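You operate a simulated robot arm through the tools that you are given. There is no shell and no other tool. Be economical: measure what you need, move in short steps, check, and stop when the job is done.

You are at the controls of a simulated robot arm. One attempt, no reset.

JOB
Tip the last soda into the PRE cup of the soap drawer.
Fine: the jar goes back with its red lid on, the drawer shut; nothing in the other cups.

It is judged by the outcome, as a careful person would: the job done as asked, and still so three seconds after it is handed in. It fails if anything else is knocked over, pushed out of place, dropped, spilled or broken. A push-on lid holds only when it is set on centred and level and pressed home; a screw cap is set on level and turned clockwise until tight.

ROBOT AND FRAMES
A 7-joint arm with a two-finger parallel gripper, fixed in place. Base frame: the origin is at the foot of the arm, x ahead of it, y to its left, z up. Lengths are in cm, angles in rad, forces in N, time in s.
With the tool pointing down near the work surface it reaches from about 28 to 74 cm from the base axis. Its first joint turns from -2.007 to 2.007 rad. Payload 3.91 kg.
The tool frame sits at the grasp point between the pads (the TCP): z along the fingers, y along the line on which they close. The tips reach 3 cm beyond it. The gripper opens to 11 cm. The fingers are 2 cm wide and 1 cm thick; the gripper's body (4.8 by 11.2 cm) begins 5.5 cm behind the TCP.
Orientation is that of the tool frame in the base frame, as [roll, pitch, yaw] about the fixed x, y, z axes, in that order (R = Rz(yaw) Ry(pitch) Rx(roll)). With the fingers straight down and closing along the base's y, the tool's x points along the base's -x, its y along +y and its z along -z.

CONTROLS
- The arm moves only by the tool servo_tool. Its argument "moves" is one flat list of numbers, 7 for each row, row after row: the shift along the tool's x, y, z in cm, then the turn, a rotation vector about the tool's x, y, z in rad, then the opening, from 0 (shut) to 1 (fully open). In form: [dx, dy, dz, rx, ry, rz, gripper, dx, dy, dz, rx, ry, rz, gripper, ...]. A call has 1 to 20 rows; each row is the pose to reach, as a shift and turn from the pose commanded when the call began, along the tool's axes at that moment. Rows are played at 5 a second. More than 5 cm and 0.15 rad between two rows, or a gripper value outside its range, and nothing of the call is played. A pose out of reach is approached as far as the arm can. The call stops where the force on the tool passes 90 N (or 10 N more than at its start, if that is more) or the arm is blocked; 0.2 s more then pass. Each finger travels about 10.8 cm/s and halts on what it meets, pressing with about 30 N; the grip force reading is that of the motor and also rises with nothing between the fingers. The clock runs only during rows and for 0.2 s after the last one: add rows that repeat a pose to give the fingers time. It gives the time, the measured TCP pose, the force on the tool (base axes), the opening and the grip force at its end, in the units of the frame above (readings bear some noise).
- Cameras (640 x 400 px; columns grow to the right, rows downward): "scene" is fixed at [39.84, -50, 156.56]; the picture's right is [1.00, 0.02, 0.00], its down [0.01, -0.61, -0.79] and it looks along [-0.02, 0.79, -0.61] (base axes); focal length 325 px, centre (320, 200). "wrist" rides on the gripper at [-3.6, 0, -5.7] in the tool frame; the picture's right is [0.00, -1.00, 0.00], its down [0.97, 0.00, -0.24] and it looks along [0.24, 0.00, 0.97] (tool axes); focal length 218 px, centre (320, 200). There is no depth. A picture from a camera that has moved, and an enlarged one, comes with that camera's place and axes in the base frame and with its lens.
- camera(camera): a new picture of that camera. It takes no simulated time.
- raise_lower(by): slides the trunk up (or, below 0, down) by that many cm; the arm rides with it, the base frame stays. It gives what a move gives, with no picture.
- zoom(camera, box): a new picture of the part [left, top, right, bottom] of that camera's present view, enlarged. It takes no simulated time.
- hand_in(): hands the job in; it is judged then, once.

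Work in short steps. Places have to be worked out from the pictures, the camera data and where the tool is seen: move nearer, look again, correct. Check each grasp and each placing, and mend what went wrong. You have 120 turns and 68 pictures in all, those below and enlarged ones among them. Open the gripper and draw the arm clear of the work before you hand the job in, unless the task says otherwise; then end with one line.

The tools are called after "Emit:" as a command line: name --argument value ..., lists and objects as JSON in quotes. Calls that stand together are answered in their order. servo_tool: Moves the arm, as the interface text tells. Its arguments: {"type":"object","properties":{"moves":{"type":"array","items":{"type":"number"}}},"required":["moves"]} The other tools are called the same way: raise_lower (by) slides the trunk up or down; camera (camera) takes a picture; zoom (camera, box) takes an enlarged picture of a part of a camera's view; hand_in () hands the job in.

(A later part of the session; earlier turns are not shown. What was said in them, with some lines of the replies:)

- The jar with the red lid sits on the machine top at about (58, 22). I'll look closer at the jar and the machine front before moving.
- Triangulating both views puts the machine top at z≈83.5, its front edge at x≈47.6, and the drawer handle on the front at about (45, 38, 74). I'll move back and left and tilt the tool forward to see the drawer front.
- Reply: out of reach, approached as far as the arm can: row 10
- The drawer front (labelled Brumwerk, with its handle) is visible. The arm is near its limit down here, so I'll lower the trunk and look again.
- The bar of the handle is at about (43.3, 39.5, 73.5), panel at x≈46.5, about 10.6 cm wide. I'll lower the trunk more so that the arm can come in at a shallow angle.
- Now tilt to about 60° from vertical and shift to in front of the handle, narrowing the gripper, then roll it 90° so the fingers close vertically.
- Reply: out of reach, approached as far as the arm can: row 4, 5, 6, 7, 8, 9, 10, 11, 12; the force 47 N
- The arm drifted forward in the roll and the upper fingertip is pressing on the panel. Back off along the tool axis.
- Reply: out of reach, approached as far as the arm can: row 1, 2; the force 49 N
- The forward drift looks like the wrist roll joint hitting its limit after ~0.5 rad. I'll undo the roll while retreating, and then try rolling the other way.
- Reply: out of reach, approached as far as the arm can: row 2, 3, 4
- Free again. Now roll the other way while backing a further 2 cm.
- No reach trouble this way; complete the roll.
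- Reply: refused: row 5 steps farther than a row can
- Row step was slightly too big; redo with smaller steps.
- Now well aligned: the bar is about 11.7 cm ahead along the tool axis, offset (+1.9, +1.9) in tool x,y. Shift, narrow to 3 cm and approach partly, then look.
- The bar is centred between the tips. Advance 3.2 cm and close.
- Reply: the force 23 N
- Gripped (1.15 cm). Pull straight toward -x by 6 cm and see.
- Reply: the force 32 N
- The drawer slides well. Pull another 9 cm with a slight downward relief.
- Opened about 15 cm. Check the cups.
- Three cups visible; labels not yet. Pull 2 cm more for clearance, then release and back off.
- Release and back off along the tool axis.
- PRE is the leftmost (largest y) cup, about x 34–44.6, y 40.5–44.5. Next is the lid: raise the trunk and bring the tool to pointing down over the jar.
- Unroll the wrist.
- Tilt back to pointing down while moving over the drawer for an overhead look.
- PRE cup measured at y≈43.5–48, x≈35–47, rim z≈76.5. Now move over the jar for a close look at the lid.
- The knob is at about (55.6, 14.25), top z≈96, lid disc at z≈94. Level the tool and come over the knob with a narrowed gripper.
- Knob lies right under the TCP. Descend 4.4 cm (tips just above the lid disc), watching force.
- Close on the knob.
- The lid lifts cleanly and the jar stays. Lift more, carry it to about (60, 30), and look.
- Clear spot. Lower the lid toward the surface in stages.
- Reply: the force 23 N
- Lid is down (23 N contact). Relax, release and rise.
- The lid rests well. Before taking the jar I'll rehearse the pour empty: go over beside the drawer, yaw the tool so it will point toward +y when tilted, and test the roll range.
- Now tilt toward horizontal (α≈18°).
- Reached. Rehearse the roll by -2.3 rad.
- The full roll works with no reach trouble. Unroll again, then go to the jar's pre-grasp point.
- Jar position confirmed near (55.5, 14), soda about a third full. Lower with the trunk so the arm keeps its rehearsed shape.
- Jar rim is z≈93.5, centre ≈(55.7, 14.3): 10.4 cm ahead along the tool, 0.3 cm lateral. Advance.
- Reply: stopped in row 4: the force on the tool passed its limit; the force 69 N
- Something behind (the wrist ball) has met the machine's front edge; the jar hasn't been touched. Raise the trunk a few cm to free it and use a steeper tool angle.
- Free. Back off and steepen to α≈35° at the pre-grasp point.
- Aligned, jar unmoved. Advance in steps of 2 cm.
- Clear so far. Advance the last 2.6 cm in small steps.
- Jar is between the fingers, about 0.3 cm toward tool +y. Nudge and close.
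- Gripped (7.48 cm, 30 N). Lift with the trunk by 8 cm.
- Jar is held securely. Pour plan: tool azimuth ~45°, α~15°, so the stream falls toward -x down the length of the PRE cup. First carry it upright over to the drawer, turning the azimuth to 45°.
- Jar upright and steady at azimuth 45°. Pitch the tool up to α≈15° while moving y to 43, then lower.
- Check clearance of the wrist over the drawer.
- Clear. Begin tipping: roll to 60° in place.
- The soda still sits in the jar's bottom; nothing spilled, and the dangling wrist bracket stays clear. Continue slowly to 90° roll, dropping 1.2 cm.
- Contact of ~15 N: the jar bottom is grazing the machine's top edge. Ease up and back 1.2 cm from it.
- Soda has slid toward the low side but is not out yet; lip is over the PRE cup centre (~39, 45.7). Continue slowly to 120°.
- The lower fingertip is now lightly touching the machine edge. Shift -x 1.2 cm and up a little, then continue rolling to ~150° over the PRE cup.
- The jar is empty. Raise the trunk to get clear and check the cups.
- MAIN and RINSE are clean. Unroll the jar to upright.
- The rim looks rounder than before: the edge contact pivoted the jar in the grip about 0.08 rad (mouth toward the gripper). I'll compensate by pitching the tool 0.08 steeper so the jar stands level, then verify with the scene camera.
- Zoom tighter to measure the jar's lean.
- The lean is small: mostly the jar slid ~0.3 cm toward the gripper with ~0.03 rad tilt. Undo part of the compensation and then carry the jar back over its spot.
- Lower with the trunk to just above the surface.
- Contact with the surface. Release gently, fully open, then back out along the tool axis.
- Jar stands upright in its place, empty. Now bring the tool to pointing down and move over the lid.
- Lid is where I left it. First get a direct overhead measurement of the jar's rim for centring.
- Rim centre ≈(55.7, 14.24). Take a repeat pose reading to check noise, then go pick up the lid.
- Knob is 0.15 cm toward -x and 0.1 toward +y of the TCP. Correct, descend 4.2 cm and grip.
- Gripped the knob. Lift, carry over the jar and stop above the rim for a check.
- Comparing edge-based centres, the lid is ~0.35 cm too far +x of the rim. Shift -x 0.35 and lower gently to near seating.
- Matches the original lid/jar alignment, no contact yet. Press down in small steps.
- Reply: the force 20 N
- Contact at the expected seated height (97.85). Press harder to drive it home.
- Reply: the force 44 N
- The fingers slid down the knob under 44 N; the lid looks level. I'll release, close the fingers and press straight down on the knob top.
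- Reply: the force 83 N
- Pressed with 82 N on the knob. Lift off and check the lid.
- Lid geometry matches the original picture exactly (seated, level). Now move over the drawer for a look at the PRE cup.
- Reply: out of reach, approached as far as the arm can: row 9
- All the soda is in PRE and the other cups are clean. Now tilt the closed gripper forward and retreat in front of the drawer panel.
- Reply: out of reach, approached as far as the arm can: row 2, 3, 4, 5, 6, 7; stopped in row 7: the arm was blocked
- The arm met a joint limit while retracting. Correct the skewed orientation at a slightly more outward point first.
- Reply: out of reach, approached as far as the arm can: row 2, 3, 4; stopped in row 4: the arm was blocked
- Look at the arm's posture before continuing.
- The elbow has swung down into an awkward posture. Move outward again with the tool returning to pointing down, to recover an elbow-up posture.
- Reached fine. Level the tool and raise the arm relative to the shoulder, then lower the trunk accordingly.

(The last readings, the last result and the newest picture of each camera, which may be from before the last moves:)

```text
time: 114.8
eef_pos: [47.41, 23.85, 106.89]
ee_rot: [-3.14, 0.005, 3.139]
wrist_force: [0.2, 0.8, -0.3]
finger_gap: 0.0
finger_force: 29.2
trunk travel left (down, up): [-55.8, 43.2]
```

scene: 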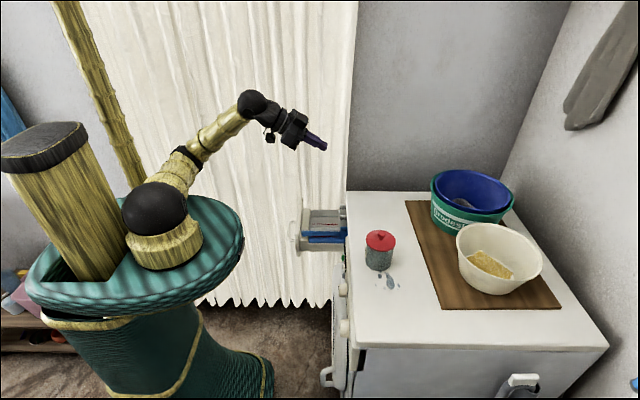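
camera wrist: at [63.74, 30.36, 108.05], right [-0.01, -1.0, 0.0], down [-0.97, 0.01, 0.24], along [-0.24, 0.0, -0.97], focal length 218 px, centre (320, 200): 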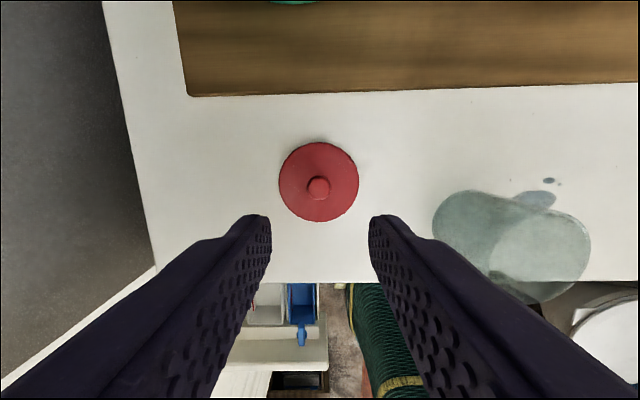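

Now tilt forward and move in front of/above the drawer panel.

Emit:
servo_tool --moves '[2.2, 1.6, 0, 0, -0.117, 0, 0, 4.3, 3.2, 0.5, 0, -0.234, 0, 0, 6.5, 4.9, 1, 0, -0.35, 0, 0, 8.6, 6.5, 2, 0, -0.467, 0, 0, 10.8, 8.1, 3, 0, -0.584, 0, 0, 13, 9.7, 4, 0, -0.7, 0, 0, 15, 11.4, 5, 0, -0.817, 0, 0, 17.2, 13, 6, 0, -0.934, 0, 0, 19.4, 14.6, 6.9, 0, -1.05, 0, 0]'

```text
time: 116.8
eef_pos: [30.17, 34.12, 103.41]
ee_rot: [2.997, 1.03, 2.991]
wrist_force: [-0.5, 1.0, 0.6]
finger_gap: 0.0
finger_force: 29.8
out of reach, approached as far as the arm can: row 8, 9
trunk travel left (down, up): [-55.8, 43.2]
```

Close. Ease the tilt a bit and move back further to clear the panel before lowering.

Emit:
servo_tool --moves '[0.6, 0.95, -0.85, 0, 0.06, 0, 0, 1.2, 1.9, -1.7, 0, 0.12, 0, 0, 1.75, 2.85, -2.55, 0, 0.18, 0, 0, 2.35, 3.8, -3.4, 0, 0.24, 0, 0, 2.92, 4.76, -4.23, 0, 0.3, 0, 0]'

```text
time: 118.0
eef_pos: [26.94, 35.67, 100.88]
ee_rot: [-3.115, 0.758, 3.118]
wrist_force: [-0.4, -0.4, 0.5]
finger_gap: 0.0
finger_force: 29.8
out of reach, approached as far as the arm can: row 1, 2, 3, 4, 5
trunk travel left (down, up): [-55.8, 43.2]
```

Well aligned now. Try to back 2.5 cm more with slightly less tilt.

Emit:
servo_tool --moves '[0.7, 0.5, -0.5, 0, 0.05, 0, 0, 1.3, 1, -1, 0, 0.1, 0, 0, 2, 1.5, -1.5, 0, 0.15, 0, 0, 2.6, 2, -2, 0, 0.2, 0, 0]'

```text
time: 119.0
eef_pos: [23.86, 36.35, 100.57]
ee_rot: [-3.122, 0.559, 3.114]
wrist_force: [0.7, -0.2, -0.6]
finger_gap: 0.0
finger_force: 29.9
out of reach, approached as far as the arm can: row 1, 2, 3, 4
trunk travel left (down, up): [-55.8, 43.2]
```

Clear of the panel now (tip x≈26.3 vs panel 29.4). Lower the trunk to bring the fingertips to z≈78.5.

Emit:
raise_lower --by -19.5

```text
time: 121.1
eef_pos: [24.02, 36.35, 81.32]
ee_rot: [-3.131, 0.558, 3.11]
wrist_force: [0.1, 0.5, -0.7]
finger_gap: 0.01
finger_force: 30.6
trunk travel left (down, up): [-36.3, 62.7]
```

Shift to y≈39 and push forward 10 cm.

Emit:
servo_tool --moves '[0, 2.5, 0, 0, 0, 0, 0, -1.7, 2.5, 1.06, 0, 0, 0, 0, -3.4, 2.5, 2.12, 0, 0, 0, 0, -5.1, 2.5, 3.18, 0, 0, 0, 0, -6.8, 2.5, 4.24, 0, 0, 0, 0, -8.5, 2.5, 5.3, 0, 0, 0, 0]'

```text
time: 122.5
eef_pos: [32.52, 38.88, 81.6]
ee_rot: [-3.139, 0.553, -3.132]
wrist_force: [-0.8, 0.6, -0.5]
finger_gap: 0.0
finger_force: 29.9
out of reach, approached as far as the arm can: row 1, 2, 3, 4, 5, 6
trunk travel left (down, up): [-36.3, 62.7]
```

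Continue pushing.

Emit:
servo_tool --moves '[-1.7, 0, 1.05, 0, 0, 0, 0, -3.4, 0, 2.1, 0, 0, 0, 0, -5.1, 0, 3.15, 0, 0, 0, 0, -6.8, 0, 4.2, 0, 0, 0, 0, -7.6, 0, 4.7, 0, 0, 0, 0]'

Emit:
zoom --camera "scene" --box '[270, 170, 400, 270]'

```text
time: 123.7
eef_pos: [40.56, 38.95, 81.48]
ee_rot: [-3.134, 0.553, -3.131]
wrist_force: [0.7, 0.3, 0.5]
finger_gap: 0.0
finger_force: 29.8
out of reach, approached as far as the arm can: row 5
trunk travel left (down, up): [-36.3, 62.7]
```

```text
4.00 times, centred on (335, 220) of scene
camera zoom: at [39.84, -50.0, 156.56], right [1.0, 0.02, 0.0], down [0.01, -0.61, -0.79], along [-0.02, 0.79, -0.61], focal length 1299 px, centre (260, 120)
```

zoom: 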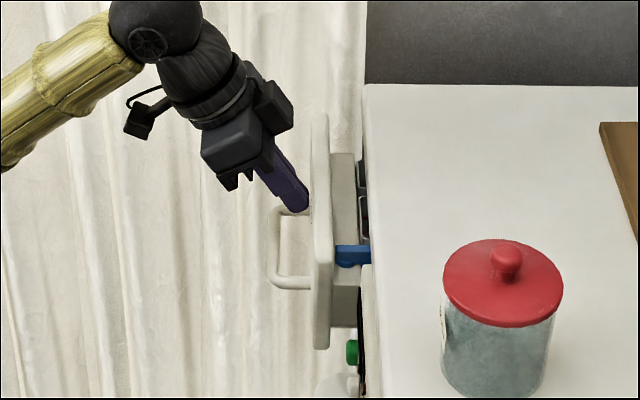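

The drawer follows, about 4 cm to go. Push on in small steps until it stops.

Emit:
servo_tool --moves '[-1.3, 0, 0.8, 0, 0, 0, 0, -2.5, 0, 1.55, 0, 0, 0, 0, -3, 0, 1.9, 0, 0, 0, 0, -3.4, 0, 2.1, 0, 0, 0, 0, -3.8, 0, 2.35, 0, 0, 0, 0]'

```text
time: 124.9
eef_pos: [40.5, 39.0, 81.49]
ee_rot: [-3.133, 0.552, -3.131]
wrist_force: [-0.2, -0.3, 0.4]
finger_gap: 0.03
finger_force: 29.8
out of reach, approached as far as the arm can: row 1, 2, 3, 4, 5
trunk travel left (down, up): [-36.3, 62.7]
```

Joint limit at this tilt; a more forward tilt should relieve the wrist. Push on while tilting forward.

Emit:
servo_tool --moves '[-0.6, 0, 0.4, 0, -0.08, 0, 0, -1.2, 0, 0.75, 0, -0.16, 0, 0, -1.8, 0, 1.1, 0, -0.24, 0, 0, -2.3, 0, 1.4, 0, -0.32, 0, 0, -2.7, 0, 1.65, 0, -0.4, 0, 0]'

```text
time: 126.1
eef_pos: [42.3, 38.93, 81.29]
ee_rot: [-3.129, 0.791, -3.122]
wrist_force: [1.2, -0.4, 0.2]
finger_gap: 0.0
finger_force: 29.9
out of reach, approached as far as the arm can: row 1, 2, 3, 4, 5
trunk travel left (down, up): [-36.3, 62.7]
```

Progress. Continue the same way.

Emit:
servo_tool --moves '[-0.5, 0, 0.5, 0, -0.08, 0, 0, -0.9, 0, 0.9, 0, -0.16, 0, 0, -1.3, 0, 1.3, 0, -0.24, 0, 0, -1.6, 0, 1.6, 0, -0.32, 0, 0, -1.9, 0, 1.9, 0, -0.4, 0, 0]'

```text
time: 127.1
eef_pos: [43.7, 39.09, 81.15]
ee_rot: [-3.119, 1.084, -3.106]
wrist_force: [-65.8, -8.9, 2.3]
finger_gap: 0.0
finger_force: 30.1
trunk travel left (down, up): [-36.3, 62.7]
stopped in row 5: the force on the tool passed its limit (the readings are from after the stop); the commanded pose is now the measured one
```

The drawer has hit its stop (66 N) at the closed position. Back off and take the final check.

Emit:
servo_tool --moves '[0, 0, -2, 0, 0, 0, 0, 0, 0, -4, 0, 0, 0, 0, 0, 0, -7, 0, 0, 0, 0, 0, 0, -10, 0, 0, 0, 0]'

Emit:
camera --camera "scene"

```text
time: 128.1
eef_pos: [35.74, 38.05, 85.34]
ee_rot: [-3.113, 1.081, -3.095]
wrist_force: [0.5, 0.1, 0.3]
finger_gap: 0.02
finger_force: 30.4
out of reach, approached as far as the arm can: row 2, 3, 4
trunk travel left (down, up): [-36.3, 62.7]
```

```text
0 pictures are left
```

scene: 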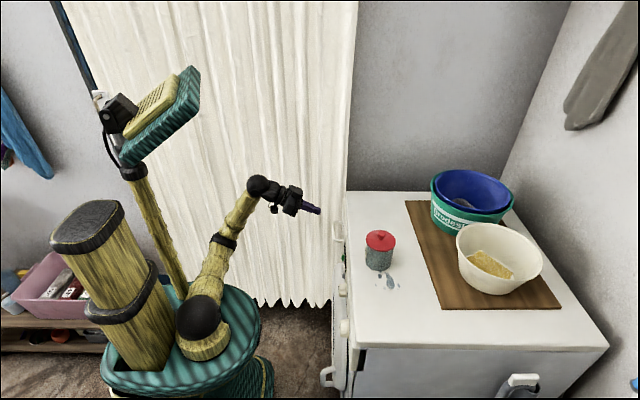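

The drawer is shut, jar lidded in place. Open the gripper, raise clear and hand in.

Emit:
servo_tool --moves '[0, 0, 0, 0, 0, 0, 0.5, 0, 0, 0, 0, 0, 0, 1, 0, 0, 0, 0, 0, 0, 1, 0, 0, 0, 0, 0, 0, 1]'

Emit:
raise_lower --by 22

```text
time: 129.1
eef_pos: [35.74, 37.96, 85.29]
ee_rot: [-3.112, 1.083, -3.095]
wrist_force: [0.2, -0.1, 0.7]
finger_gap: 11.02
finger_force: 0.2
trunk travel left (down, up): [-36.3, 62.7]
```

```text
time: 131.5
eef_pos: [35.65, 37.93, 107.32]
ee_rot: [-3.109, 1.082, -3.095]
wrist_force: [0.0, -0.3, -0.4]
finger_gap: 11.01
finger_force: 0.0
trunk travel left (down, up): [-58.3, 40.7]
```

Everything is in place and the arm is clear; handing in.

Emit:
hand_in

```text
The job is handed in.
```

The last of the soda is in the PRE cup and the other cups are clean; the jar stands within about 0.5 cm of its old spot with the red lid pressed on, and the drawer is shut.
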